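You operate a simulated robot arm through the tools that you are given. There is no shell and no other tool.

You are at the controls of a simulated robot arm. One attempt, no reset.

TASK
Put things in order on the short wooden bench. At the end: the grey steel weight from the short wooden bench stands where the green ribbon box stood; the blue spool stands where the white bottle (marked "WATER") stood; the green ribbon box stands where the all blue tray stood; the all blue tray stands on top of the brown carton; the white bottle from the short wooden bench stands where the grey steel weight stood; whatever was shut is shut again. Leave all else as you found it, and nothing knocked over.
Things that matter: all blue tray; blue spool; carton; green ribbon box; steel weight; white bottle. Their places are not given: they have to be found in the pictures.

It is judged by the outcome, as a careful person would: the job done as asked, and still so three seconds after it is handed in. It fails if anything else is knocked over, pushed out of place, dropped, spilled or broken.

THE ROBOT
A 5-joint arm with a two-finger parallel gripper, fixed in place. Base frame: the origin is at the foot of the arm, x ahead of it, y to its left, z up; the work surface is at about z = 0. Readings come in mm, degrees, newtons and seconds.
With the tool pointing down near the work surface it reaches from about 260 to 680 mm from the base axis. Its first joint turns from -66.0 to 66.0 degrees. The tool tilts only in the upright plane through the base axis and itself; it spins freely about its own axis. Payload 2.9 kg.
The TCP is the grasp point between the finger pads, 30 mm short of the fingertips. In the tool frame z runs along the fingers and y along their closing line. The gripper opens to 110 mm. The fingers are 20 mm wide and 10 mm thick; the gripper's body (48 by 112 mm) begins 55 mm behind the TCP.
Orientation is told as [roll, pitch, yaw] about the base's x, y, z axes, in that order, counted from this pose: with the fingers straight down and closing along the base's y, the tool's x points along the base's -x, its y along +y and its z along -z.

THE INTERFACE
- The arm moves only by the tool move_arm. Its argument "series" is a list of rows, each an object of numbers (a shift or turn left out is 0, a gripper value left out holds the last): "grip": the gripper command, from -1 (fully open) to 1 (shut), values between in proportion; "x", "y", "z": the shift along the base's x, y, z in units of 30 mm (1.0 is 30 mm); "wx", "wy", "wz": the turn, a rotation vector about the base's x, y, z in units of 4 degrees (1.0 is 4 degrees). In form: [{"grip": .., "x": .., "y": .., "z": .., "wx": .., "wy": .., "wz": ..}, ...]. A call has 1 to 20 rows; each row shifts and turns the commanded pose from where the row before left it. A call with a number of a shift or a turn outside -1 to 1 is refused whole. Rows are played at 5 a second. More than 50 mm and 8.6 degrees between two rows, or a gripper value outside its range, and nothing of the call is played. Where a pose cannot be reached the arm comes as near as it can. A force on the tool above 40 N (or 10 N above the force at the start of the call, whichever is more), or a blocked arm, ends the call early, and 0.2 s more pass. Each finger travels about 108 mm/s and halts on what it meets, pressing with about 44 N; the grip force reading is that of the motor and also rises with nothing between the fingers. The clock runs only during rows and for 0.2 s after the last one: add rows that do not move to give the fingers time. The reply holds the time, the measured pose of the TCP, the force on the tool along the base axes, the opening and the grip force, in the units named above and with some noise, with the torque about the TCP (base axes, N m) and any sound that the robot's microphone picked up.
- Cameras (640 x 400 px; columns grow to the right, rows downward): "scene" is fixed at [42.8, -457.7, 597.3]; the picture's right is [0.70, -0.71, 0.00], its down [-0.45, -0.44, -0.77] and it looks along [0.55, 0.54, -0.63] (base axes); focal length 282 px, centre (320, 200). "wrist" rides on the gripper at [72, 17, -103] in the tool frame; the picture's right is [-0.23, 0.97, 0.00], its down [-0.76, -0.18, -0.62] and it looks along [-0.61, -0.14, 0.78] (tool axes); focal length 222 px, centre (320, 200).
- grab_frame(camera): a new picture of that camera. The clock stands still meanwhile.
- point_at(camera, pixels): for up to 12 pixels [column, row] of the newest picture of that camera ("zoom" is the newest enlarged one), the place [x, y, z] in the base frame of the surface seen there, good to about 2 mm. The clock stands still meanwhile.
- enlarge(camera, box): a new picture of the part [left, top, right, bottom] of that camera's present view, enlarged. The clock stands still meanwhile.
- sign_off(): hands the job in; it is judged then, once.

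Unless the task says otherwise, let go and move clear before handing in.

The tools are called after ">>>" as name(argument=value, ...) on one line, values as JSON. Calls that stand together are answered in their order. move_arm: Moves the arm, as the interface text tells. Its arguments: {"type":"object","properties":{"series":{"type":"array"}},"required":["series"]} The other tools are called the same way: grab_frame (camera) takes a picture; point_at (camera, pixels) gives the place of the surface under pixels of a picture; enlarge (camera, box) takes an enlarged picture of a part of a camera's view; sign_off () hands the job in.

At the start:

```text
time: 0.0
ee_pos: [399.2, -29.3, 350.4]
orientation: [0.1, -0.1, 0.0]
force: [-0.8, 0.5, -0.2]
moment: [0.0, 0.02, 0.02]
gripper_width: 110.2
gripper_force: 0.0
```

scene: 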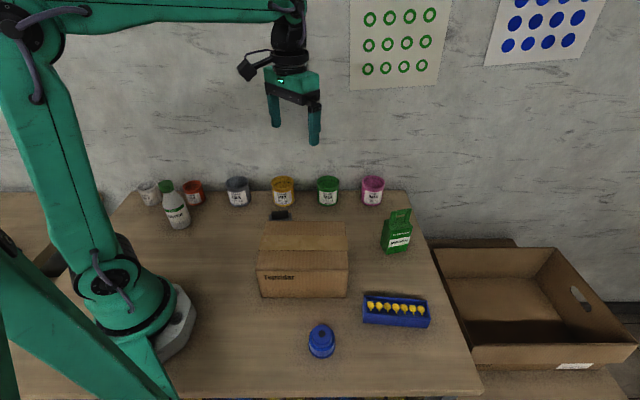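
wrist: 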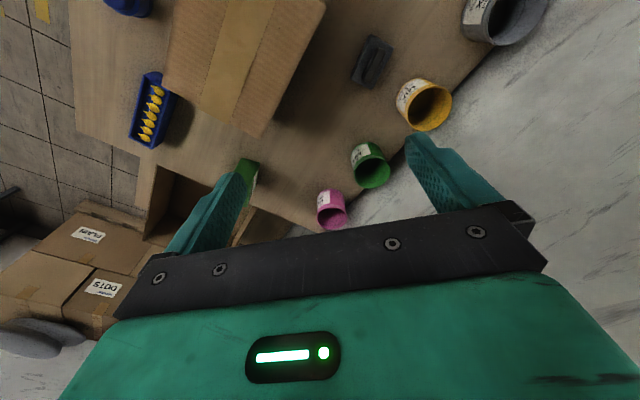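

The scene picture shows the bottle near (175,205), the carton near (303,260), the green box near (397,232), a blue tray with yellow items near (397,310), the spool near (321,341) and a small dark object near (280,215). I'll enlarge these areas to identify them before I move.

>>> enlarge(camera="scene", box=[240, 190, 440, 370])

>>> enlarge(camera="scene", box=[120, 160, 300, 260])

>>> enlarge(camera="wrist", box=[80, 0, 400, 200])

>>> enlarge(camera="scene", box=[400, 220, 640, 400])

```text
2.22 times, centred on (340, 280) of scene
```

zoom: 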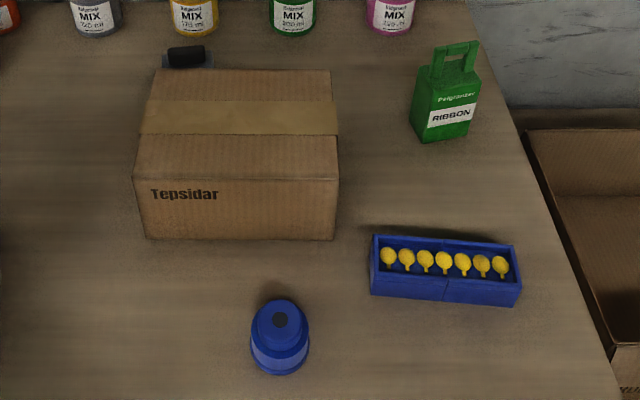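

```text
3.56 times, centred on (210, 210) of scene
```

zoom: 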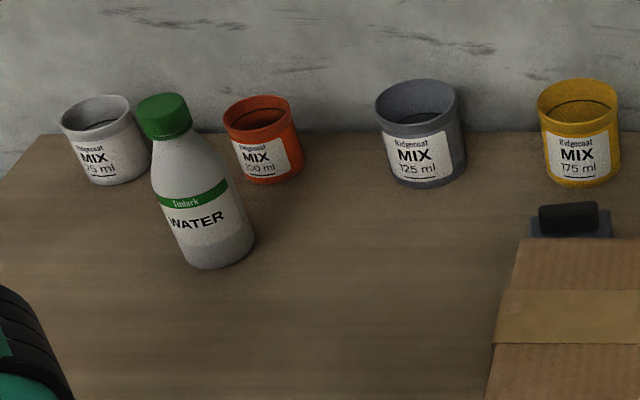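

```text
2.00 times, centred on (240, 100) of wrist
```

zoom: 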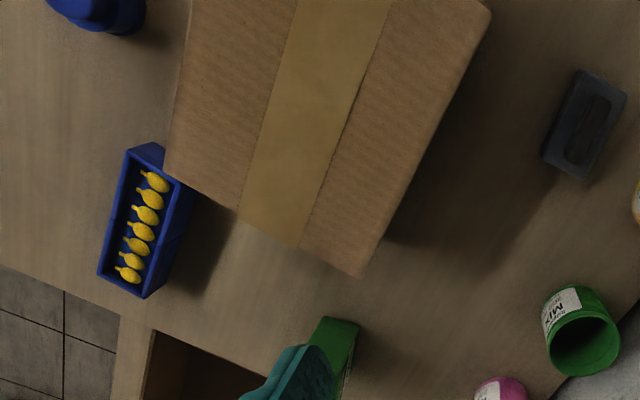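

```text
2.22 times, centred on (520, 310) of scene
```

zoom: 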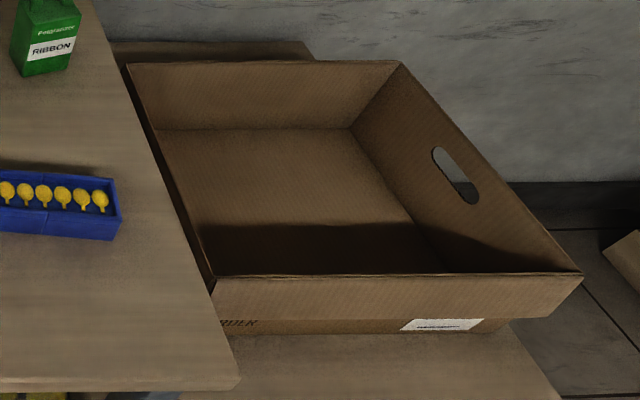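

The grey block with the dark handle behind the carton, at about (281,214), looks like the steel weight. The blue tray holds seven loose yellow pieces. I'll measure where everything is.

>>> grab_frame(camera="scene")

>>> point_at(camera="scene", pixels=[[270, 222], [346, 222], [348, 268], [256, 268], [258, 296], [347, 297], [303, 245], [280, 212], [273, 218], [288, 218], [166, 186], [180, 226]])

>>> point_at(camera="scene", pixels=[[366, 296], [426, 302], [428, 327], [362, 322], [364, 296], [321, 325], [321, 334], [321, 355], [310, 345], [333, 345], [400, 212], [397, 251]])

>>> point_at(camera="wrist", pixels=[[373, 40], [390, 48], [366, 84], [352, 78], [152, 72], [175, 93], [150, 148], [130, 138], [250, 160], [240, 168], [255, 178], [365, 66]])

```text
taken
```

scene: 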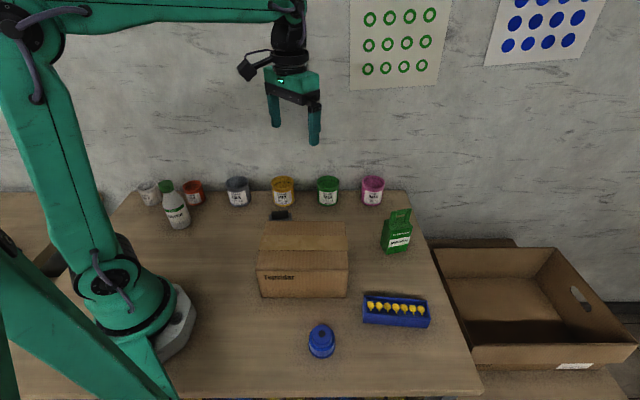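

```text
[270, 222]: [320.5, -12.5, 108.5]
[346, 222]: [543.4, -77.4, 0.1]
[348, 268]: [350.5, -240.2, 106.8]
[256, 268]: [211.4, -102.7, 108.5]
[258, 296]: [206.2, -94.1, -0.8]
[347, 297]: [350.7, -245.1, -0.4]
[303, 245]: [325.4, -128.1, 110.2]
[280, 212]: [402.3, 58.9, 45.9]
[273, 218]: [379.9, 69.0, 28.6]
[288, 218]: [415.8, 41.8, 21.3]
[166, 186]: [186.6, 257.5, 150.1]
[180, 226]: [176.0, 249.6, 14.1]
```

```text
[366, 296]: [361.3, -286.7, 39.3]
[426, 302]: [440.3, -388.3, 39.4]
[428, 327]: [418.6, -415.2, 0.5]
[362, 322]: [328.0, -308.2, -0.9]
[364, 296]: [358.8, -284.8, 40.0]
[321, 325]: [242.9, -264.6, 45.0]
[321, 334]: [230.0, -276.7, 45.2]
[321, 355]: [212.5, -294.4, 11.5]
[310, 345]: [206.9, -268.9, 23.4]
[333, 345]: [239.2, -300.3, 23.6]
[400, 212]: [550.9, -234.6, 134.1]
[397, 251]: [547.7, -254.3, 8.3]
```

```text
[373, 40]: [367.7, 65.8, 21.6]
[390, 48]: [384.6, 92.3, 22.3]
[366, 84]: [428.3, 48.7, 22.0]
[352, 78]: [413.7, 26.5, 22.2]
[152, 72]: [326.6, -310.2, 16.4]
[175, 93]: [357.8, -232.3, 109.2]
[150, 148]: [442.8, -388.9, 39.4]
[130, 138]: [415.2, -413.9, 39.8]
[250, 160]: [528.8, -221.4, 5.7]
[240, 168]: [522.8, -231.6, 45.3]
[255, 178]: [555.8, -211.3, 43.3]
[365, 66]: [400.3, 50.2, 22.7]
```

The blue tray is centred near (388,-350), the carton top is at about z=108, and the weight is near (398,58). Next I'll zoom in on each object to get its exact footprint.

>>> enlarge(camera="scene", box=[340, 280, 450, 345])

>>> point_at(camera="zoom", pixels=[[145, 85], [505, 125], [510, 140], [150, 100], [130, 225], [505, 270], [125, 180], [520, 190], [320, 180], [200, 150], [250, 200], [480, 230]])

>>> enlarge(camera="scene", box=[355, 195, 435, 265])

>>> enlarge(camera="scene", box=[130, 170, 220, 240])

>>> enlarge(camera="scene", box=[290, 310, 350, 370])

```text
5.82 times, centred on (395, 312) of scene
```

zoom: 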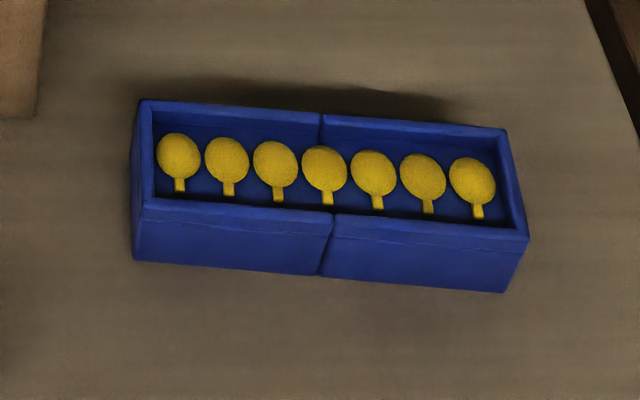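

```text
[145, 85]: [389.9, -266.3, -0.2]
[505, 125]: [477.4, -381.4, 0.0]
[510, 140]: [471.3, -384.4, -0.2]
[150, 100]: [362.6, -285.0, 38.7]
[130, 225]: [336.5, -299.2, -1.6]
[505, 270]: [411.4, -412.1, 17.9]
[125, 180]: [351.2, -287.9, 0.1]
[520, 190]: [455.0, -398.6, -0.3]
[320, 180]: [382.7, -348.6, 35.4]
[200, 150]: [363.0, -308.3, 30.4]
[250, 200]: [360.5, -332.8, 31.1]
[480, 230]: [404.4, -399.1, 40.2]
```

```text
5.71 times, centred on (395, 230) of scene
```

zoom: 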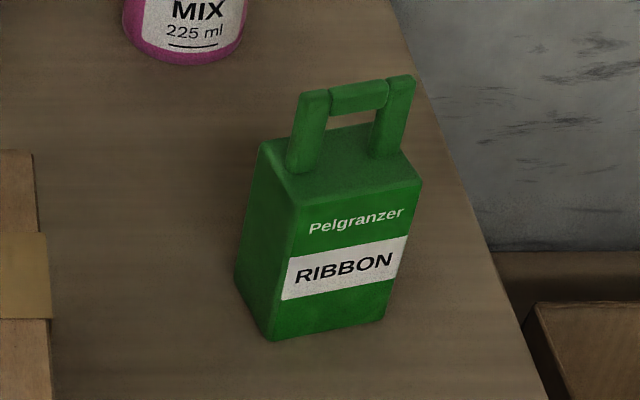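

```text
5.71 times, centred on (175, 205) of scene
```

zoom: 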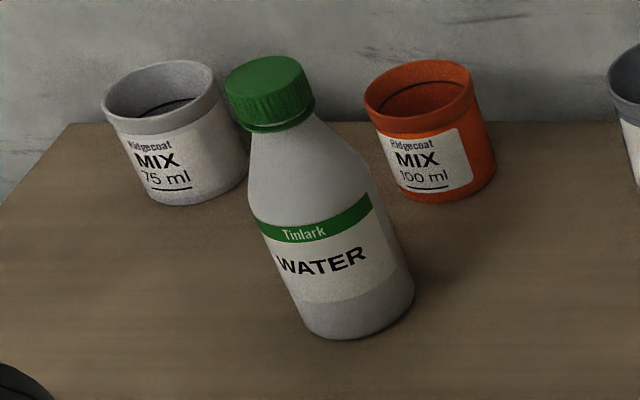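

```text
6.67 times, centred on (320, 340) of scene
```

zoom: 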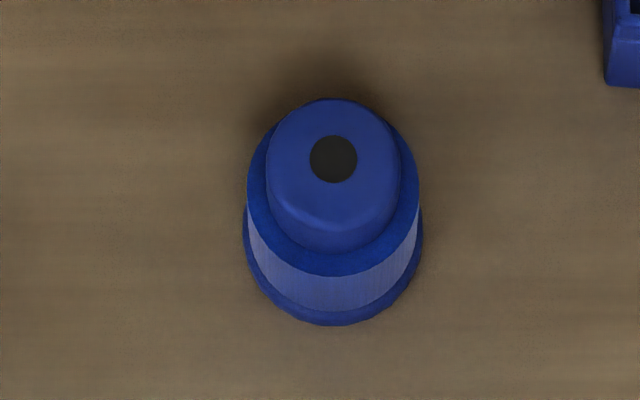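

The tray shows a seam in its middle, at zoom pixel (325,230), and the spool has a stepped top. I'll take measurements on the spool first, then zoom on the others one by one.

>>> point_at(camera="zoom", pixels=[[333, 160], [333, 105], [275, 170], [395, 170], [333, 225], [333, 260], [255, 190], [415, 190], [333, 320], [250, 240], [420, 240], [333, 290]])

>>> enlarge(camera="scene", box=[340, 280, 450, 345])

>>> point_at(camera="zoom", pixels=[[146, 204], [325, 217], [340, 217], [522, 237], [147, 105], [318, 120], [330, 120], [500, 134], [335, 240], [325, 240], [136, 256], [503, 288]])

>>> enlarge(camera="scene", box=[355, 195, 435, 265])

>>> point_at(camera="zoom", pixels=[[263, 148], [290, 192], [415, 178], [385, 160], [312, 95], [400, 80], [357, 95], [275, 335], [385, 318], [240, 270], [340, 160], [305, 165]])

>>> enlarge(camera="scene", box=[130, 170, 220, 240])

>>> point_at(camera="zoom", pixels=[[265, 75], [275, 115], [245, 180], [310, 165], [375, 180], [260, 225], [370, 205], [325, 260], [345, 330], [410, 290], [300, 310], [290, 130]])

```text
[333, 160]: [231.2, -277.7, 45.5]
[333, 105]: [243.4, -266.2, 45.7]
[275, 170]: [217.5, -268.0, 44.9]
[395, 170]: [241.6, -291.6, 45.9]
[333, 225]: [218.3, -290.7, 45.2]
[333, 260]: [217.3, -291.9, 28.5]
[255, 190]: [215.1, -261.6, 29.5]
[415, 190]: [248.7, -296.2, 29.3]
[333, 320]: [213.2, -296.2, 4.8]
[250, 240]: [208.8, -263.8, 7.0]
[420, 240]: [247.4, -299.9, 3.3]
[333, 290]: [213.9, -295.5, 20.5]
```

```text
5.82 times, centred on (395, 312) of scene
```

zoom: 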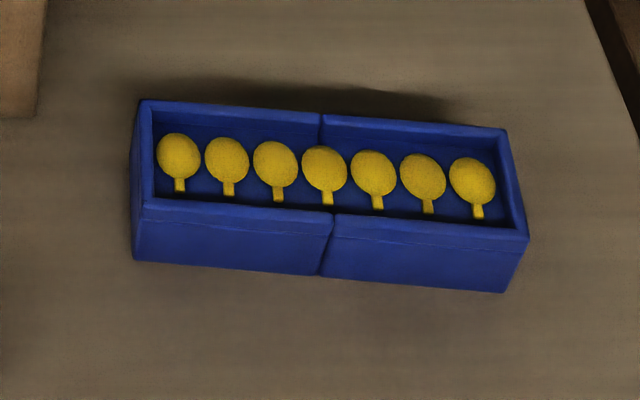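

```text
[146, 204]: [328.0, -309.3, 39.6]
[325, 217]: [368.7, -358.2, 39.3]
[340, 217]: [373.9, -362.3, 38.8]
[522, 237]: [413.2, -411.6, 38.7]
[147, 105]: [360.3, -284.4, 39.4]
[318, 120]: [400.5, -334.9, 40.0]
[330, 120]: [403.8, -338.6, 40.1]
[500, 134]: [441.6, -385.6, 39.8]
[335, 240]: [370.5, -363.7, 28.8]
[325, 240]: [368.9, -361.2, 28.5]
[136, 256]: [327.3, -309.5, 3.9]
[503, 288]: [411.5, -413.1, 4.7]
```

```text
5.71 times, centred on (395, 230) of scene
```

zoom: 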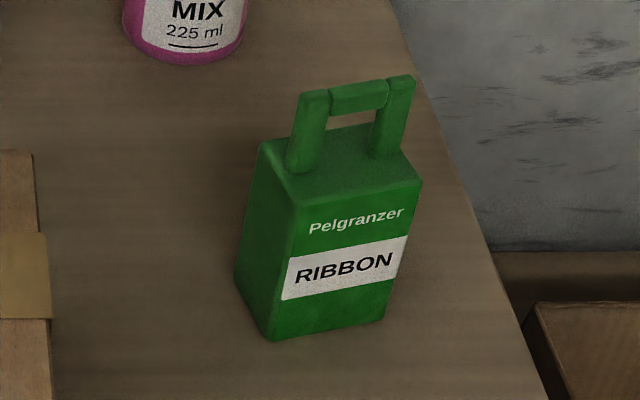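

```text
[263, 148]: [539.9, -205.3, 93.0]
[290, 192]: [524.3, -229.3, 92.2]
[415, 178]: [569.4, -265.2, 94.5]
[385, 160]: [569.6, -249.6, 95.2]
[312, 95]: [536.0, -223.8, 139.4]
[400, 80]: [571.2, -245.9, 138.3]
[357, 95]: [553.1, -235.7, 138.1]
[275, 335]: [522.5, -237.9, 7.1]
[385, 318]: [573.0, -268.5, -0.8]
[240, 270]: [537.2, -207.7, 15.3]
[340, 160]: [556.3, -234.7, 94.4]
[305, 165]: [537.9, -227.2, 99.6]
```

```text
5.71 times, centred on (175, 205) of scene
```

zoom: 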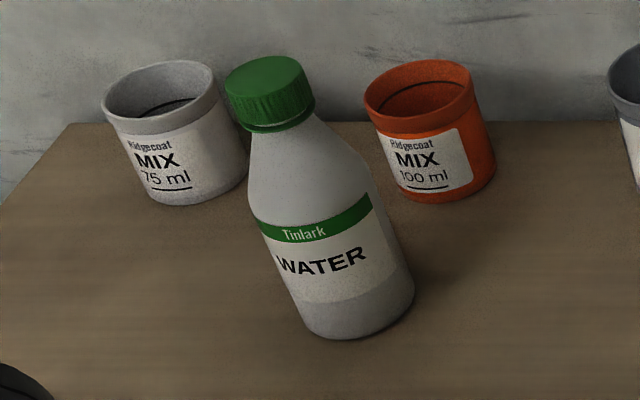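

```text
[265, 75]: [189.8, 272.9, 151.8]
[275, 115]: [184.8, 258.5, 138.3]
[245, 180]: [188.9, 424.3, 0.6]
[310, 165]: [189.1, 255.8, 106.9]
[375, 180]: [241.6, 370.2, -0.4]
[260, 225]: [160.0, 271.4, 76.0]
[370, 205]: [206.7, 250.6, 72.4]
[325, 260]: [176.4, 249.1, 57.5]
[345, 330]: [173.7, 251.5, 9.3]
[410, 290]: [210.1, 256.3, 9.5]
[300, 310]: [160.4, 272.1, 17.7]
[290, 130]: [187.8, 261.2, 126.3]
```

The tray is one body about 133 x 40 mm, centred near (386,-348). The spool is at about (230,-279) and the box at about (554,-236). Now I'll measure the neighbouring cups for clearance, along with the weight's handle.

>>> point_at(camera="zoom", pixels=[[160, 150], [120, 110], [240, 110], [205, 190], [430, 145], [380, 110], [480, 110], [440, 190], [238, 95], [312, 95], [296, 62], [243, 72]])

>>> enlarge(camera="scene", box=[220, 165, 400, 235])

>>> point_at(camera="zoom", pixels=[[195, 110], [245, 110], [225, 145], [360, 110], [410, 110], [385, 145], [520, 110], [570, 110], [545, 145], [215, 175], [200, 190], [235, 190]])

>>> enlarge(camera="wrist", box=[340, 20, 460, 95])

>>> point_at(camera="zoom", pixels=[[160, 85], [270, 130], [140, 340], [70, 290], [190, 230], [150, 290], [220, 140], [165, 180], [120, 260], [230, 200], [175, 80], [265, 160]])

```text
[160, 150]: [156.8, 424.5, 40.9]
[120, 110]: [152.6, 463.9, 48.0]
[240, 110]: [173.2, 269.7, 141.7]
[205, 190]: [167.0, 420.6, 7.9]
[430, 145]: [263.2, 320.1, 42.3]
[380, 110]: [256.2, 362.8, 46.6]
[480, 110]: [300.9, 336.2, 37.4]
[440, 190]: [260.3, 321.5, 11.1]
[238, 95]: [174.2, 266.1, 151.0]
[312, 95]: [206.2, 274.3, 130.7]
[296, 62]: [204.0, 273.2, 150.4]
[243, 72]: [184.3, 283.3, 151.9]
```

```text
3.56 times, centred on (310, 200) of scene
```

zoom: 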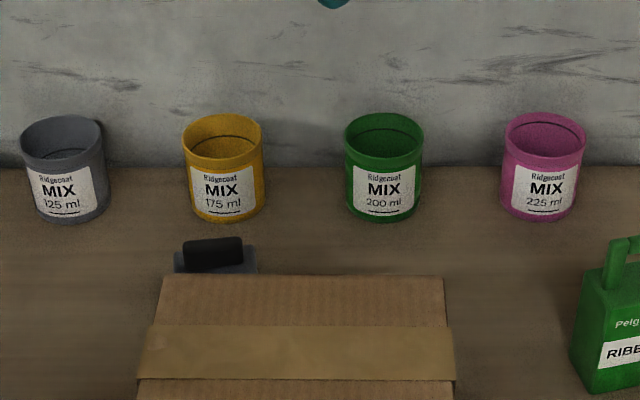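

```text
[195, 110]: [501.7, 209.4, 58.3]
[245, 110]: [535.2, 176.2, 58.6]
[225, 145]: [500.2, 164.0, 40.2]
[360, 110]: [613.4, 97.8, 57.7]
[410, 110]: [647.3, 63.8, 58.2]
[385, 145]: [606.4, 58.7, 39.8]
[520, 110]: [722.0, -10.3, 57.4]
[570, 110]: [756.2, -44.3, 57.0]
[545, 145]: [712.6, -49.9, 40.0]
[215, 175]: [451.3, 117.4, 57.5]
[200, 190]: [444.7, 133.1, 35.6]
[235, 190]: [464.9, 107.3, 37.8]
```

```text
5.33 times, centred on (400, 58) of wrist
```

zoom: 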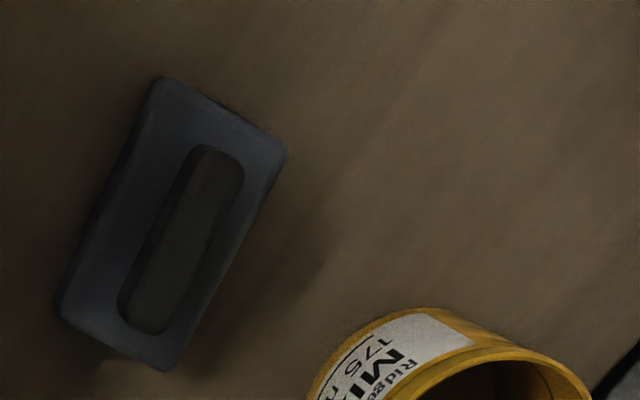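

```text
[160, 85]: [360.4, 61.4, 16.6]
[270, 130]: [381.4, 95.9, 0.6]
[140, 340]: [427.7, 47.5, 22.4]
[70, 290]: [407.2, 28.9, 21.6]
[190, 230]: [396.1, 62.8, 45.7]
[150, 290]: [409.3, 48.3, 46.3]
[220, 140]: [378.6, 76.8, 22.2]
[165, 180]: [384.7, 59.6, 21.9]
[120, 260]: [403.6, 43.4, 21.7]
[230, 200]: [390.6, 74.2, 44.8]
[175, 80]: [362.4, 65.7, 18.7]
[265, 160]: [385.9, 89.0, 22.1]
```

The weight is centred near (398,59) and its handle top is at z≈46. The bottle axis is near (188.5,274.5), about 56 mm across and 152 mm high, and the cups stand clear at about z 58. The order is tray, box, weight, bottle, spool, so I'll first hover above the tray with the fingers turned across its short side.

>>> move_arm(series=[{"grip": -1, "x": -0.031, "y": -0.7595, "z": -0.357, "wz": -0.893}, {"x": -0.031, "y": -0.7595, "z": -0.357, "wz": -0.893}, {"x": -0.031, "y": -0.7595, "z": -0.357, "wz": -0.893}, {"x": -0.031, "y": -0.7595, "z": -0.357, "wz": -0.893}, {"x": -0.031, "y": -0.7595, "z": -0.357, "wz": -0.893}, {"x": -0.031, "y": -0.7595, "z": -0.357, "wz": -0.893}, {"x": -0.031, "y": -0.7595, "z": -0.357, "wz": -0.893}, {"x": -0.031, "y": -0.7595, "z": -0.357, "wz": -0.893}, {"x": -0.031, "y": -0.7595, "z": -0.357, "wz": -0.893}, {"x": -0.031, "y": -0.7595, "z": -0.357, "wz": -0.893}, {"x": -0.031, "y": -0.7595, "z": -0.357, "wz": -0.893}, {"x": -0.031, "y": -0.7595, "z": -0.357, "wz": -0.893}, {"x": -0.031, "y": -0.7595, "z": -0.357, "wz": -0.893}, {"x": -0.031, "y": -0.7595, "z": -0.357, "wz": -0.893}, {}, {}])

>>> grab_frame(camera="wrist")

>>> grab_frame(camera="scene")

```text
time: 3.4
ee_pos: [387.1, -348.6, 200.2]
orientation: [0.0, 0.0, -50.0]
force: [-0.5, -0.3, 0.8]
moment: [-0.02, 0.0, 0.0]
gripper_width: 109.7
gripper_force: 0.0
```

```text
taken
```

wrist: 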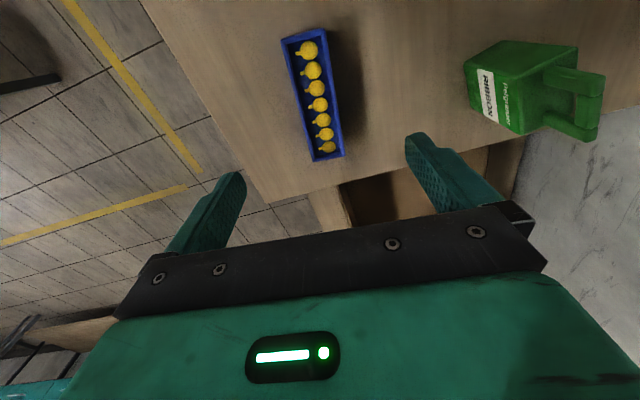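

```text
taken
```

scene: 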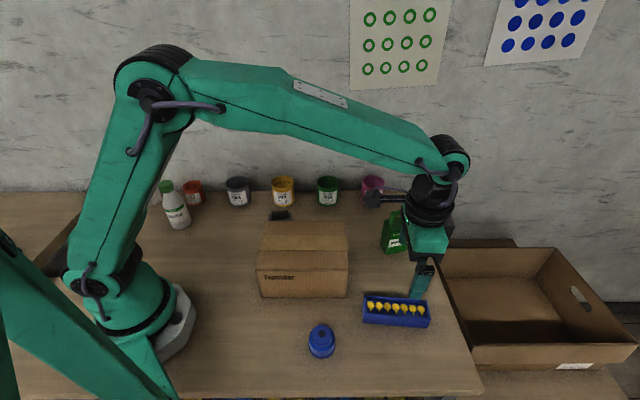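

I'm hovering over the tray and it shows clearly at wrist pixels (282-345, 28-160). I'll zoom in to measure its rim and direction before gripping.

>>> enlarge(camera="wrist", box=[210, 10, 430, 170])

>>> point_at(camera="wrist", pixels=[[284, 39], [324, 30], [344, 154], [314, 160], [300, 99], [335, 92], [307, 50], [319, 103], [327, 146], [250, 90], [330, 60], [306, 130]])

```text
2.50 times, centred on (320, 90) of wrist
```

zoom: 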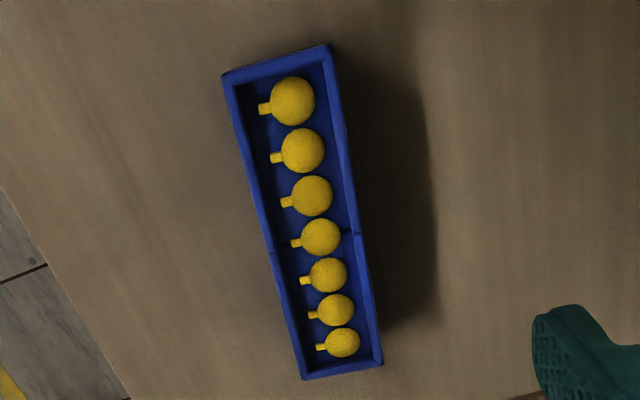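

```text
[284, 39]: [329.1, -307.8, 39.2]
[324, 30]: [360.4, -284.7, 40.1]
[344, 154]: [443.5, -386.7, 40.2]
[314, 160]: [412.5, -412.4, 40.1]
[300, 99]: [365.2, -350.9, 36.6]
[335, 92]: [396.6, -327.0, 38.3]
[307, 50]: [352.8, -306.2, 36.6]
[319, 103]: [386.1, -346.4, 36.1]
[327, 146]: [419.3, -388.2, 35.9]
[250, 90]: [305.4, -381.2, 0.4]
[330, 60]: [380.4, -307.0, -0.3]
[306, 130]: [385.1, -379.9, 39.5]
```

The rim corners give a tray centre of (386.4,-347.9), a long axis at -51° and a width of 40 mm, so I'm lined up. I'll descend to z≈36 with the fingers open on either side.

>>> move_arm(series=[{"grip": -1, "z": -0.8, "wz": -0.25}, {"z": -0.8}, {"z": -0.8}, {"z": -0.8}, {"z": -0.8}, {"z": -0.8}, {"z": -0.167}, {"z": -0.167}, {"z": -0.167}, {"z": -0.167}, {}, {}])

>>> grab_frame(camera="wrist")

>>> enlarge(camera="scene", box=[340, 200, 480, 345])

```text
time: 6.0
ee_pos: [386.1, -348.4, 36.8]
orientation: [-0.1, 0.0, -51.0]
force: [-0.9, 0.0, 0.9]
moment: [0.0, 0.0, -0.05]
gripper_width: 110.2
gripper_force: 0.1
```

```text
taken
```

wrist: 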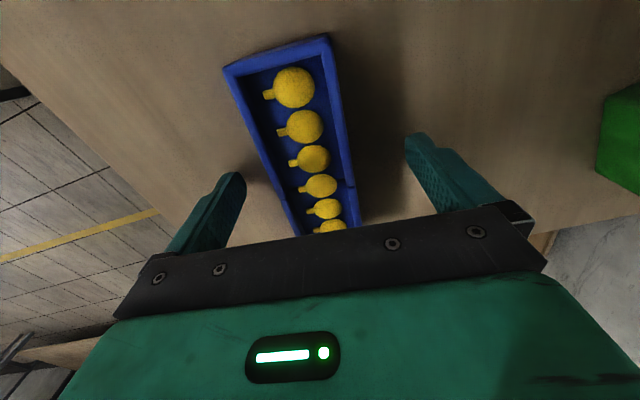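

```text
2.76 times, centred on (410, 272) of scene
```

zoom: 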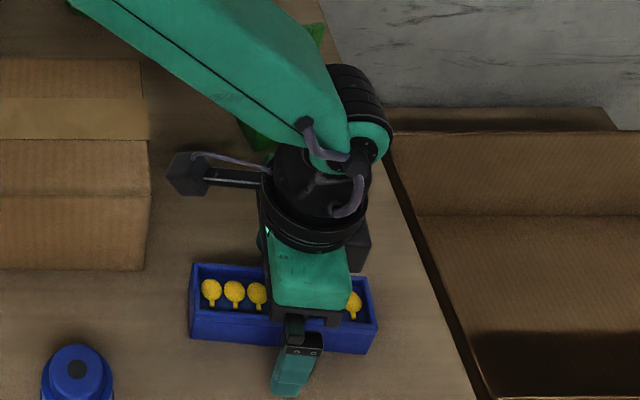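

The fingers straddle the middle of the tray at z 36.8 with no contact force. I'll close on it now and wait for the fingers to settle.

>>> move_arm(series=[{"grip": 0.2}, {"grip": 0.4}, {"grip": 1}, {"grip": 1}, {"grip": 1}, {"grip": 1}])

>>> grab_frame(camera="wrist")

```text
time: 7.4
ee_pos: [387.6, -349.4, 37.5]
orientation: [0.0, 0.0, -51.0]
force: [0.3, 0.2, 1.2]
moment: [0.04, 0.01, 0.02]
gripper_width: 44.7
gripper_force: 44.5
```

```text
taken
```

wrist: 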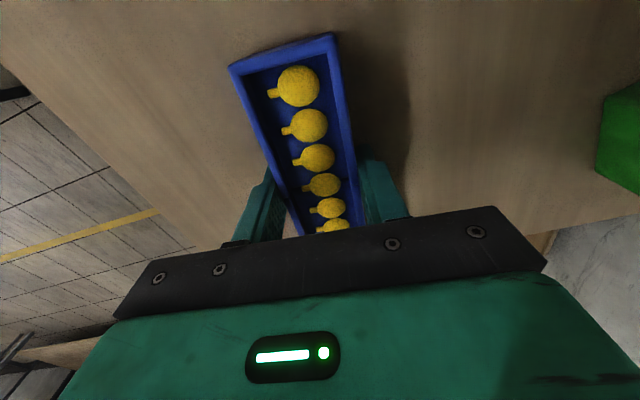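

The fingers have the tray at 44.7 mm opening and 44.5 N. I'll lift it about 20 mm as a test and check that it hangs level and stays in one piece.

>>> move_arm(series=[{"grip": 1, "z": 0.1}, {"z": 0.2}, {"z": 0.2}, {"z": 0.2}, {}])

>>> grab_frame(camera="wrist")

>>> enlarge(camera="scene", box=[340, 200, 480, 345])

```text
time: 8.6
ee_pos: [387.4, -348.4, 59.0]
orientation: [0.0, 0.1, -51.0]
force: [0.3, -0.9, -1.3]
moment: [-0.01, -0.03, -0.01]
gripper_width: 44.5
gripper_force: 43.1
```

```text
taken
```

wrist: 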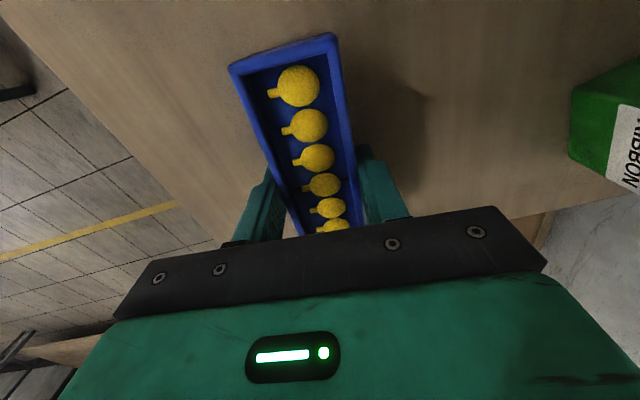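

```text
2.76 times, centred on (410, 272) of scene
```

zoom: 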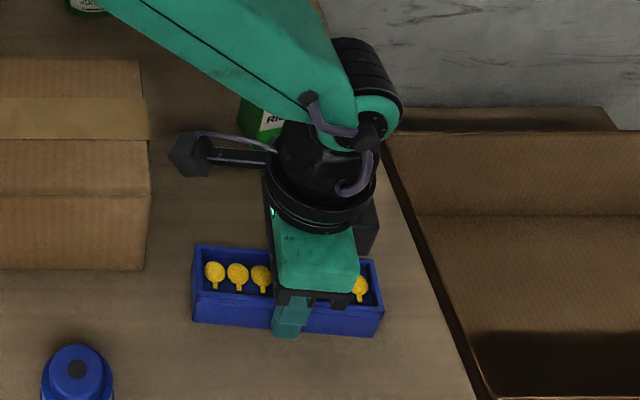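

The tray lifted level as one piece and kept all its yellow contents. I'll raise it well above the carton top and measure the carton's corners.

>>> move_arm(series=[{"grip": 1, "z": 0.5}, {"z": 0.8}, {"z": 0.8}, {"z": 0.8}, {"z": 0.8}, {"z": 0.5}, {"z": 0.2}, {}, {}])

>>> enlarge(camera="scene", box=[240, 205, 370, 305])

>>> point_at(camera="zoom", pixels=[[130, 70], [500, 78], [520, 230], [80, 255], [508, 250], [300, 100], [300, 150], [300, 200], [300, 240], [150, 100], [480, 100], [480, 220]])

```text
time: 10.6
ee_pos: [387.2, -348.4, 190.1]
orientation: [0.0, 0.0, -51.0]
force: [-0.5, 0.8, -0.9]
moment: [0.02, -0.02, 0.03]
gripper_width: 44.4
gripper_force: 43.8
```

```text
4.00 times, centred on (305, 255) of scene
```

zoom: 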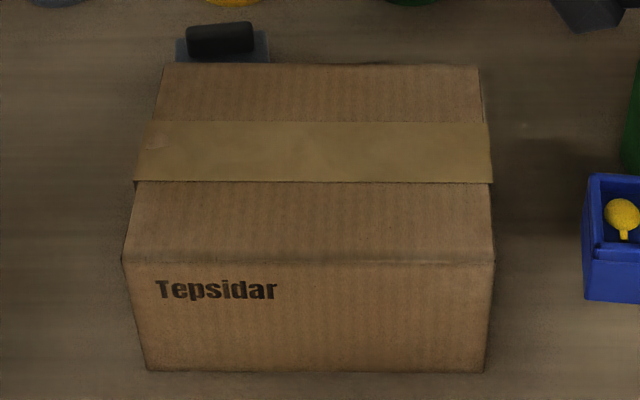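

```text
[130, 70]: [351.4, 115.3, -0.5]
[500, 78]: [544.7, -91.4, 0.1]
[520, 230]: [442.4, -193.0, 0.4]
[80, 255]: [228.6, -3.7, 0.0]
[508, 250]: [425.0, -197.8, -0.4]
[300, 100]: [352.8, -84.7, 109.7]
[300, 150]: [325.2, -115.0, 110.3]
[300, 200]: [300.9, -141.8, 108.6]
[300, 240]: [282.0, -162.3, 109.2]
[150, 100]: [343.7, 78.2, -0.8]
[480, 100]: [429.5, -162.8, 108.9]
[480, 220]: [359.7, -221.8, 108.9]
```

The carton's top edges show in this zoom at (165,67), (476,69), (490,258) and (130,255). I'll read these corners.

>>> point_at(camera="zoom", pixels=[[168, 69], [474, 70], [488, 254], [131, 252], [320, 68], [310, 250], [155, 130], [485, 140], [135, 220], [490, 240]])

```text
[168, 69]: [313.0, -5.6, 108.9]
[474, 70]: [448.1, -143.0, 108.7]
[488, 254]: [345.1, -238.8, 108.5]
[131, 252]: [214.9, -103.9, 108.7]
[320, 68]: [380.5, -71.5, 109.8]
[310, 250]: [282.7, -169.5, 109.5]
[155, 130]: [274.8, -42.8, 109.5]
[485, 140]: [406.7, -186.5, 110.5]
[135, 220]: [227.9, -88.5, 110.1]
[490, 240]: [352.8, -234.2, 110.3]
```

The carton top is centred at (330.3,-122.8) with z≈110 on the tape, and its long axis is at -46°. I'll carry the tray there at z 190, turning it 5° to line up with the carton.

>>> move_arm(series=[{"grip": 1, "x": -0.075, "y": 0.301, "wz": 0.1}, {"x": -0.132, "y": 0.527, "wz": 0.1}, {"x": -0.188, "y": 0.752, "wz": 0.1}, {"x": -0.188, "y": 0.752, "wz": 0.1}, {"x": -0.188, "y": 0.752, "wz": 0.15}, {"x": -0.188, "y": 0.752, "wz": 0.15}, {"x": -0.188, "y": 0.752, "wz": 0.15}, {"x": -0.188, "y": 0.752, "wz": 0.1}, {"x": -0.188, "y": 0.752, "wz": 0.1}, {"x": -0.188, "y": 0.752, "wz": 0.1}, {"x": -0.113, "y": 0.451, "wz": 0.1}, {"x": -0.056, "y": 0.226}, {}, {}])

>>> grab_frame(camera="scene")

>>> grab_frame(camera="wrist")

```text
time: 13.6
ee_pos: [330.8, -122.6, 187.7]
orientation: [-0.1, -0.1, -46.1]
force: [1.2, -0.4, -0.7]
moment: [-0.02, 0.0, -0.02]
gripper_width: 44.8
gripper_force: 43.8
```

```text
taken
```

scene: 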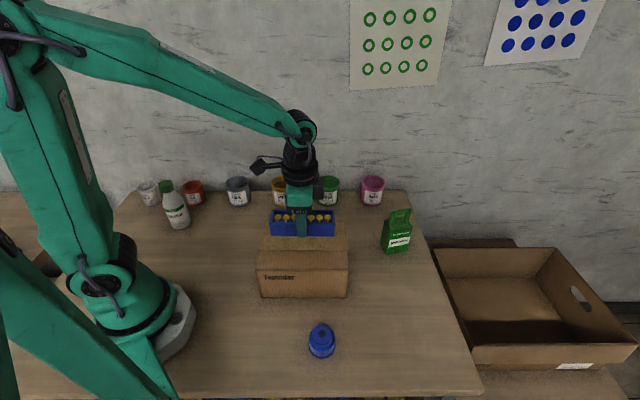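

```text
taken
```

wrist: 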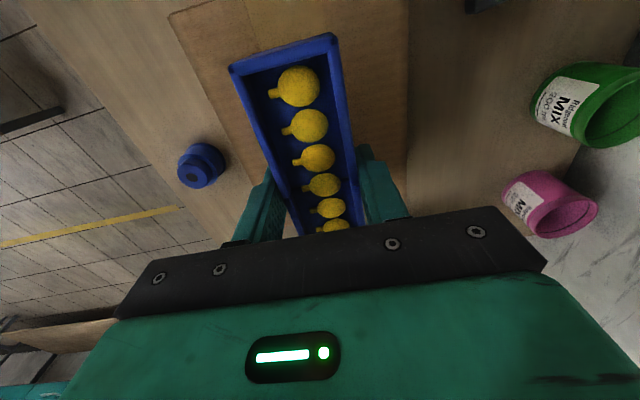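

The tray is centred over the carton and its contents are undisturbed. I'll lower it to about 2 mm above the top and then step down slowly, watching the force.

>>> move_arm(series=[{"grip": 1, "z": -0.2}, {"z": -0.3}, {"z": -0.3}, {"z": -0.2}, {"z": -0.15}, {"z": -0.1}, {"z": -0.1}, {"z": -0.05}, {}, {}])

>>> enlarge(camera="scene", box=[240, 190, 370, 305])

```text
time: 15.8
ee_pos: [331.6, -123.2, 148.6]
orientation: [0.0, 0.0, -46.0]
force: [-0.1, 0.4, -1.4]
moment: [-0.02, -0.01, -0.02]
gripper_width: 44.5
gripper_force: 44.0
```

```text
3.48 times, centred on (305, 248) of scene
```

zoom: 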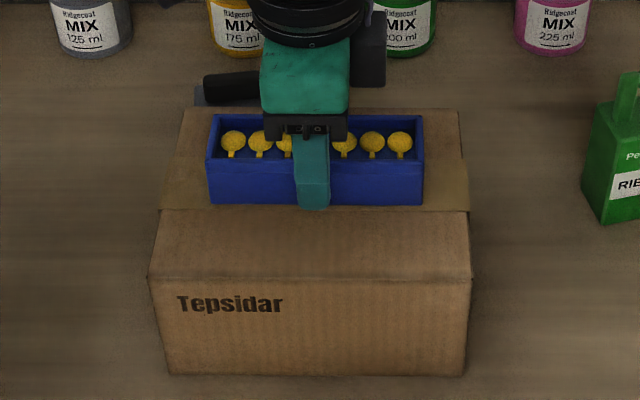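

The tray hangs about 1 mm above the carton with no load on it yet. I'll step down by small amounts until the force shows contact.

>>> move_arm(series=[{"grip": 1, "z": -0.025}, {"z": -0.025}, {}])

>>> move_arm(series=[{"grip": 1, "z": -0.025}, {}])

```text
time: 16.6
ee_pos: [330.2, -122.7, 147.5]
orientation: [0.0, -0.1, -46.0]
force: [-3.7, -2.7, 13.1]
moment: [0.21, 0.51, 0.13]
gripper_width: 44.6
gripper_force: 43.8
```

```text
time: 17.2
ee_pos: [330.5, -123.9, 145.9]
orientation: [0.1, -0.1, -46.0]
force: [-5.5, 2.4, 31.9]
moment: [0.52, 0.67, -0.05]
gripper_width: 44.4
gripper_force: 44.3
```

An upward force of 32 N shows the tray is firmly on the carton. I'll back off 0.75 mm, open the fingers gently and check.

>>> move_arm(series=[{"grip": 1, "z": 0.025}, {"grip": 1}, {"grip": 0.1}, {"grip": -0.1}, {"grip": -0.3}, {"grip": -0.3}, {"grip": -0.3}])

>>> grab_frame(camera="wrist")

>>> enlarge(camera="scene", box=[240, 190, 370, 305])

```text
time: 18.8
ee_pos: [331.1, -123.2, 146.4]
orientation: [0.0, 0.1, -46.0]
force: [-0.8, 0.8, -1.1]
moment: [-0.02, -0.01, -0.02]
gripper_width: 71.5
gripper_force: 0.1
```

```text
taken
```

wrist: 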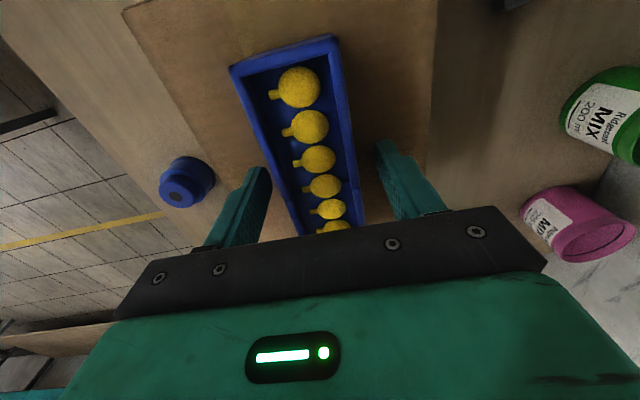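

```text
3.48 times, centred on (305, 248) of scene
```

zoom: 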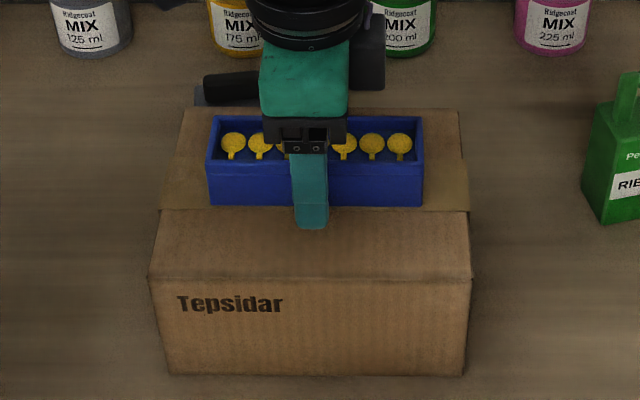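

The tray stands free on the carton. I'll lift straight up and move over the green ribbon box to measure it from above.

>>> move_arm(series=[{"grip": -0.3, "z": 0.3}, {"z": 0.8}, {"z": 0.8}, {"z": 0.8}, {"z": 0.8, "grip": -1}, {"z": 0.8}, {"x": 0.743, "y": -0.377, "wz": 0.25}, {"x": 0.743, "y": -0.377, "wz": 0.25}, {"x": 0.743, "y": -0.377, "wz": 0.25}, {"x": 0.743, "y": -0.377, "wz": 0.25}, {"x": 0.743, "y": -0.377, "wz": 0.25}, {"x": 0.743, "y": -0.377, "wz": 0.25}, {"x": 0.743, "y": -0.377, "wz": 0.25}, {"x": 0.743, "y": -0.377, "wz": 0.25}, {"x": 0.743, "y": -0.377, "wz": 0.25}, {"x": 0.743, "y": -0.377, "wz": 0.25}, {}, {}])

>>> grab_frame(camera="wrist")

>>> grab_frame(camera="scene")

```text
time: 22.6
ee_pos: [553.3, -236.1, 275.8]
orientation: [0.0, 0.0, -36.1]
force: [-0.4, -0.8, 0.7]
moment: [0.03, -0.01, 0.0]
gripper_width: 110.5
gripper_force: 0.0
```

```text
taken
```

wrist: 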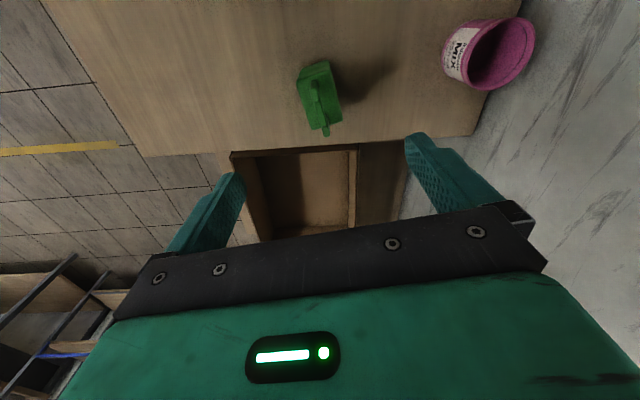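

```text
taken
```

scene: 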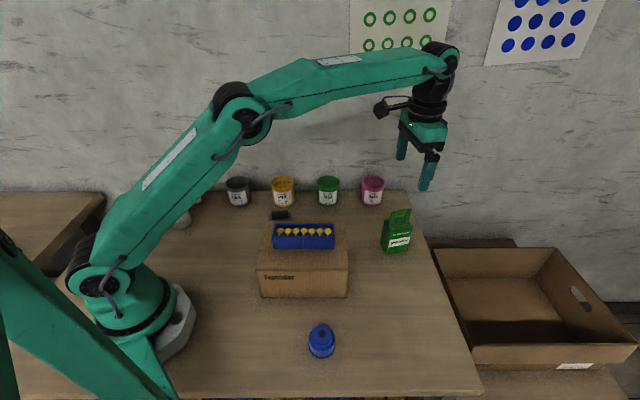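

The green box appears at wrist pixels (297-345, 60-136) below the open fingers. I'll zoom in and read its top outline and handle.

>>> enlarge(camera="wrist", box=[270, 45, 370, 145])

>>> point_at(camera="zoom", pixels=[[180, 120], [355, 85], [440, 295], [290, 345], [290, 140], [310, 200], [330, 270], [350, 340], [250, 130], [380, 200], [250, 240], [390, 280]])

```text
4.00 times, centred on (320, 95) of wrist
```

zoom: 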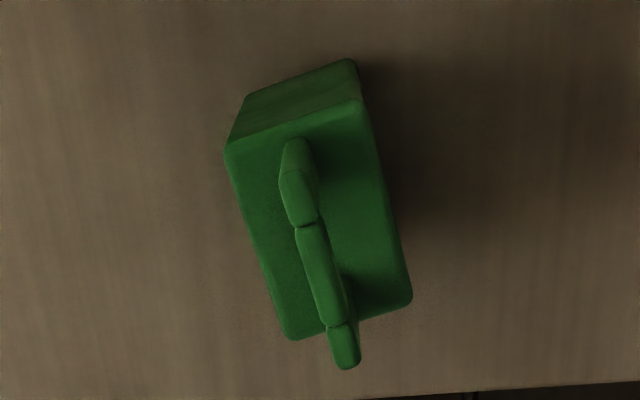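

```text
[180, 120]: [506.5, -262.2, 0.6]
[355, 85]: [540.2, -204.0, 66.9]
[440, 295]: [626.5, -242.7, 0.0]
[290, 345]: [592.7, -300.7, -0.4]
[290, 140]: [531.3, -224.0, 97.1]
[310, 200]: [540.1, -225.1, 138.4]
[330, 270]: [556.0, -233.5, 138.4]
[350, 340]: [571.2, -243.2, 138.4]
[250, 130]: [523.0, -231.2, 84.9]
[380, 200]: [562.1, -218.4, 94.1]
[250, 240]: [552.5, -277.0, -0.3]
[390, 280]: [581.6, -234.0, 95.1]
```

The box top corners are at zoom (230,152), (356,106), (407,298) and (294,334). I'll read points just inside them, and points along the handle.

>>> point_at(camera="zoom", pixels=[[233, 154], [354, 110], [405, 295], [295, 332], [297, 175], [345, 355], [320, 265], [240, 190], [270, 280], [375, 180], [395, 250], [300, 130]])

```text
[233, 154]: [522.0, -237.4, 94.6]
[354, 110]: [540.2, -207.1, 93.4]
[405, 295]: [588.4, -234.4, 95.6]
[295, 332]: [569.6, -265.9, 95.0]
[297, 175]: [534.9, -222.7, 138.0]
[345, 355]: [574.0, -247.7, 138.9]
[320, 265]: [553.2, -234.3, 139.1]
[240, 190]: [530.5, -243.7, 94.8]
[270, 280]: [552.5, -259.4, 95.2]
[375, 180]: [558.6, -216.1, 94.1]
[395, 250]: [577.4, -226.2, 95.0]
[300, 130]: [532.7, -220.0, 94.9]
```

The box's long axis is at -30.5°, it measures 58 x 37 mm, its centre is (555,-236) and the handle top is at z 139. I'll turn 5.5°, shift 1.5 mm and descend to z≈91, which leaves about 7 mm of palm clearance over the handle.

>>> move_arm(series=[{"grip": -1, "wz": 0.7, "x": 0.05}, {"wz": 0.675}, {"z": -0.9}, {"z": -0.9}, {"z": -0.9}, {"z": -0.9}, {"z": -0.9}, {"z": -0.8}, {"z": -0.3}, {"z": -0.2}, {"z": -0.2}, {"z": -0.1}, {}, {}])

>>> grab_frame(camera="wrist")

>>> enlarge(camera="scene", box=[340, 150, 480, 270])

```text
time: 25.6
ee_pos: [555.8, -236.0, 91.4]
orientation: [-0.1, 0.1, -30.5]
force: [0.2, -0.3, 0.1]
moment: [0.0, 0.02, -0.03]
gripper_width: 109.8
gripper_force: 0.0
```

```text
taken
```

wrist: 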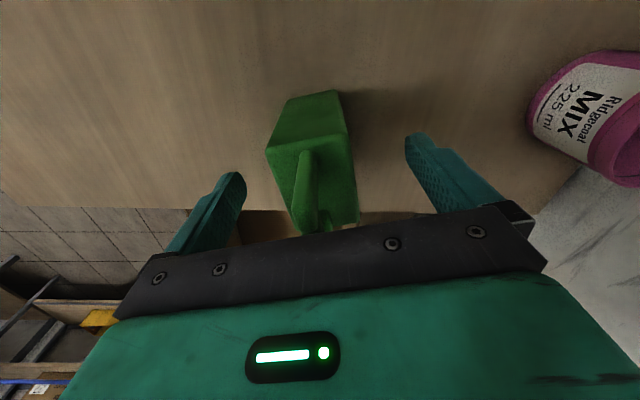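

```text
3.33 times, centred on (410, 210) of scene
```

zoom: 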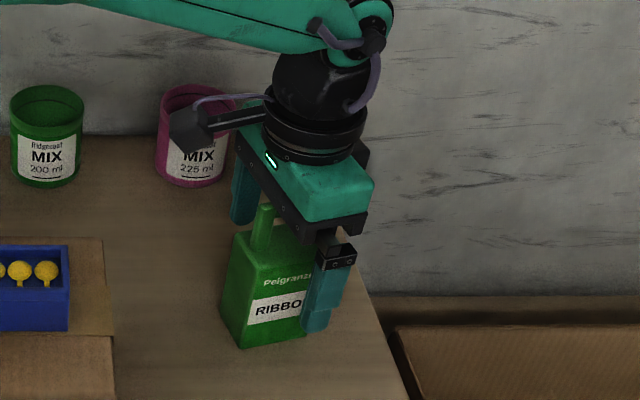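

The fingers stand on both sides of the box at z 91.4 and nothing touches the handle. I'll close gently.

>>> move_arm(series=[{"grip": -0.3}, {"grip": 0.0}, {"grip": 0.15}, {"grip": 0.25}, {"grip": 0.35}, {"grip": 0.6}, {"grip": 1}, {"grip": 1}, {"grip": 1}])

>>> enlarge(camera="scene", box=[340, 150, 480, 270])

```text
time: 27.6
ee_pos: [555.2, -235.5, 91.5]
orientation: [0.0, -0.1, -30.5]
force: [0.9, -0.7, 0.2]
moment: [-0.02, -0.01, 0.0]
gripper_width: 43.7
gripper_force: 44.0
```

```text
3.33 times, centred on (410, 210) of scene
```

zoom: 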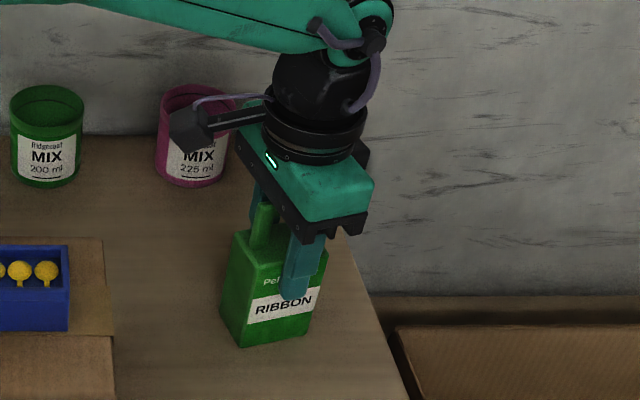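

The fingers hold the box at 43.7 mm and 44 N. I'll lift it a little and check before carrying it.

>>> move_arm(series=[{"grip": 1, "z": 0.1}, {"z": 0.2}, {"z": 0.3}, {}])

>>> enlarge(camera="scene", box=[340, 150, 480, 270])

```text
time: 28.6
ee_pos: [555.4, -235.7, 111.2]
orientation: [0.0, 0.0, -30.5]
force: [0.0, 0.4, -0.9]
moment: [-0.01, 0.01, 0.02]
gripper_width: 43.4
gripper_force: 43.9
```

```text
3.33 times, centred on (410, 210) of scene
```

zoom: 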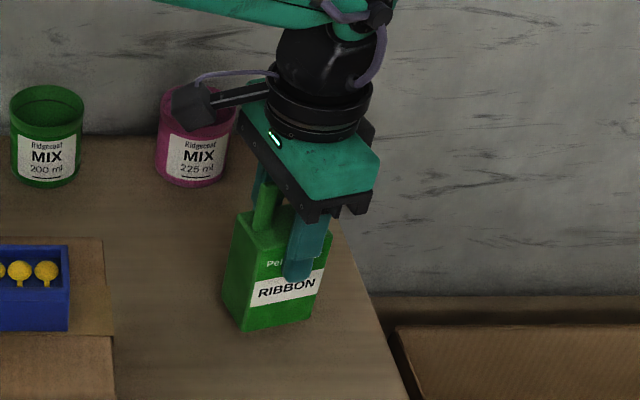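

The box lifted cleanly and hangs upright. I'll raise it further and carry it to the tray's old spot at (386.4,-347.9), turning it to match the tray's direction.

>>> move_arm(series=[{"grip": 1, "z": 0.6}, {"z": 0.7}, {"z": 0.7}, {"z": 0.4}, {"x": -0.281, "y": -0.187, "wz": -0.256}, {"x": -0.563, "y": -0.373, "wz": -0.513}, {"x": -0.675, "y": -0.448, "wz": -0.615}, {"x": -0.675, "y": -0.448, "wz": -0.615}, {"x": -0.675, "y": -0.448, "wz": -0.615}, {"x": -0.675, "y": -0.448, "wz": -0.615}, {"x": -0.675, "y": -0.448, "wz": -0.615}, {"x": -0.675, "y": -0.448, "wz": -0.615}, {"x": -0.45, "y": -0.298, "wz": -0.41}, {"x": -0.281, "y": -0.187, "wz": -0.256}, {}, {}])

>>> grab_frame(camera="scene")

>>> grab_frame(camera="wrist")

```text
time: 32.0
ee_pos: [385.8, -348.0, 182.4]
orientation: [0.0, 0.0, -51.1]
force: [0.6, -1.1, -1.6]
moment: [0.01, -0.01, 0.04]
gripper_width: 43.5
gripper_force: 44.2
```

```text
taken
```

scene: 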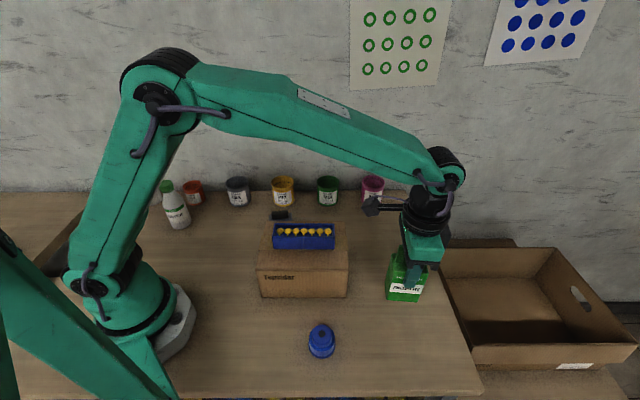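

```text
taken
```

wrist: 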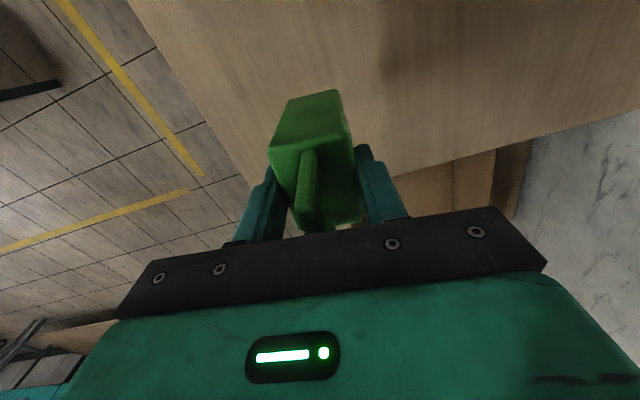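

The box is above the tray's old spot, at (386,-348). I'll lower it to about 2 mm above the bench, then step down until it touches.

>>> move_arm(series=[{"grip": 1, "z": -0.3}, {"z": -0.6}, {"z": -0.6}, {"z": -0.5}, {"z": -0.4}, {"z": -0.25}, {"z": -0.15}, {"z": -0.1}, {"z": -0.04}, {}, {}])

>>> move_arm(series=[{"grip": 1, "z": -0.025}, {"z": -0.025}, {}])

```text
time: 34.4
ee_pos: [387.1, -347.7, 94.3]
orientation: [0.0, 0.0, -51.0]
force: [0.5, 0.0, -0.9]
moment: [0.01, 0.0, 0.04]
gripper_width: 43.3
gripper_force: 44.0
```

```text
time: 35.2
ee_pos: [386.5, -347.5, 93.2]
orientation: [0.0, 0.0, -51.0]
force: [0.0, -0.4, -1.2]
moment: [0.0, -0.02, -0.03]
gripper_width: 43.4
gripper_force: 44.0
```

There's no contact yet, with z at about 92. I'll keep stepping down a fraction of a millimetre at a time.

>>> move_arm(series=[{"grip": 1, "z": -0.02}, {}])

>>> move_arm(series=[{"grip": 1, "z": -0.02}, {}])

```text
time: 35.8
ee_pos: [387.5, -347.1, 90.7]
orientation: [0.1, 0.0, -51.1]
force: [-0.9, -0.1, -0.8]
moment: [0.02, 0.01, -0.01]
gripper_width: 43.4
gripper_force: 44.2
```

```text
time: 36.4
ee_pos: [387.1, -348.1, 91.5]
orientation: [0.0, 0.0, -51.0]
force: [-2.2, 0.7, 4.5]
moment: [0.1, 0.21, 0.01]
gripper_width: 43.5
gripper_force: 43.7
```

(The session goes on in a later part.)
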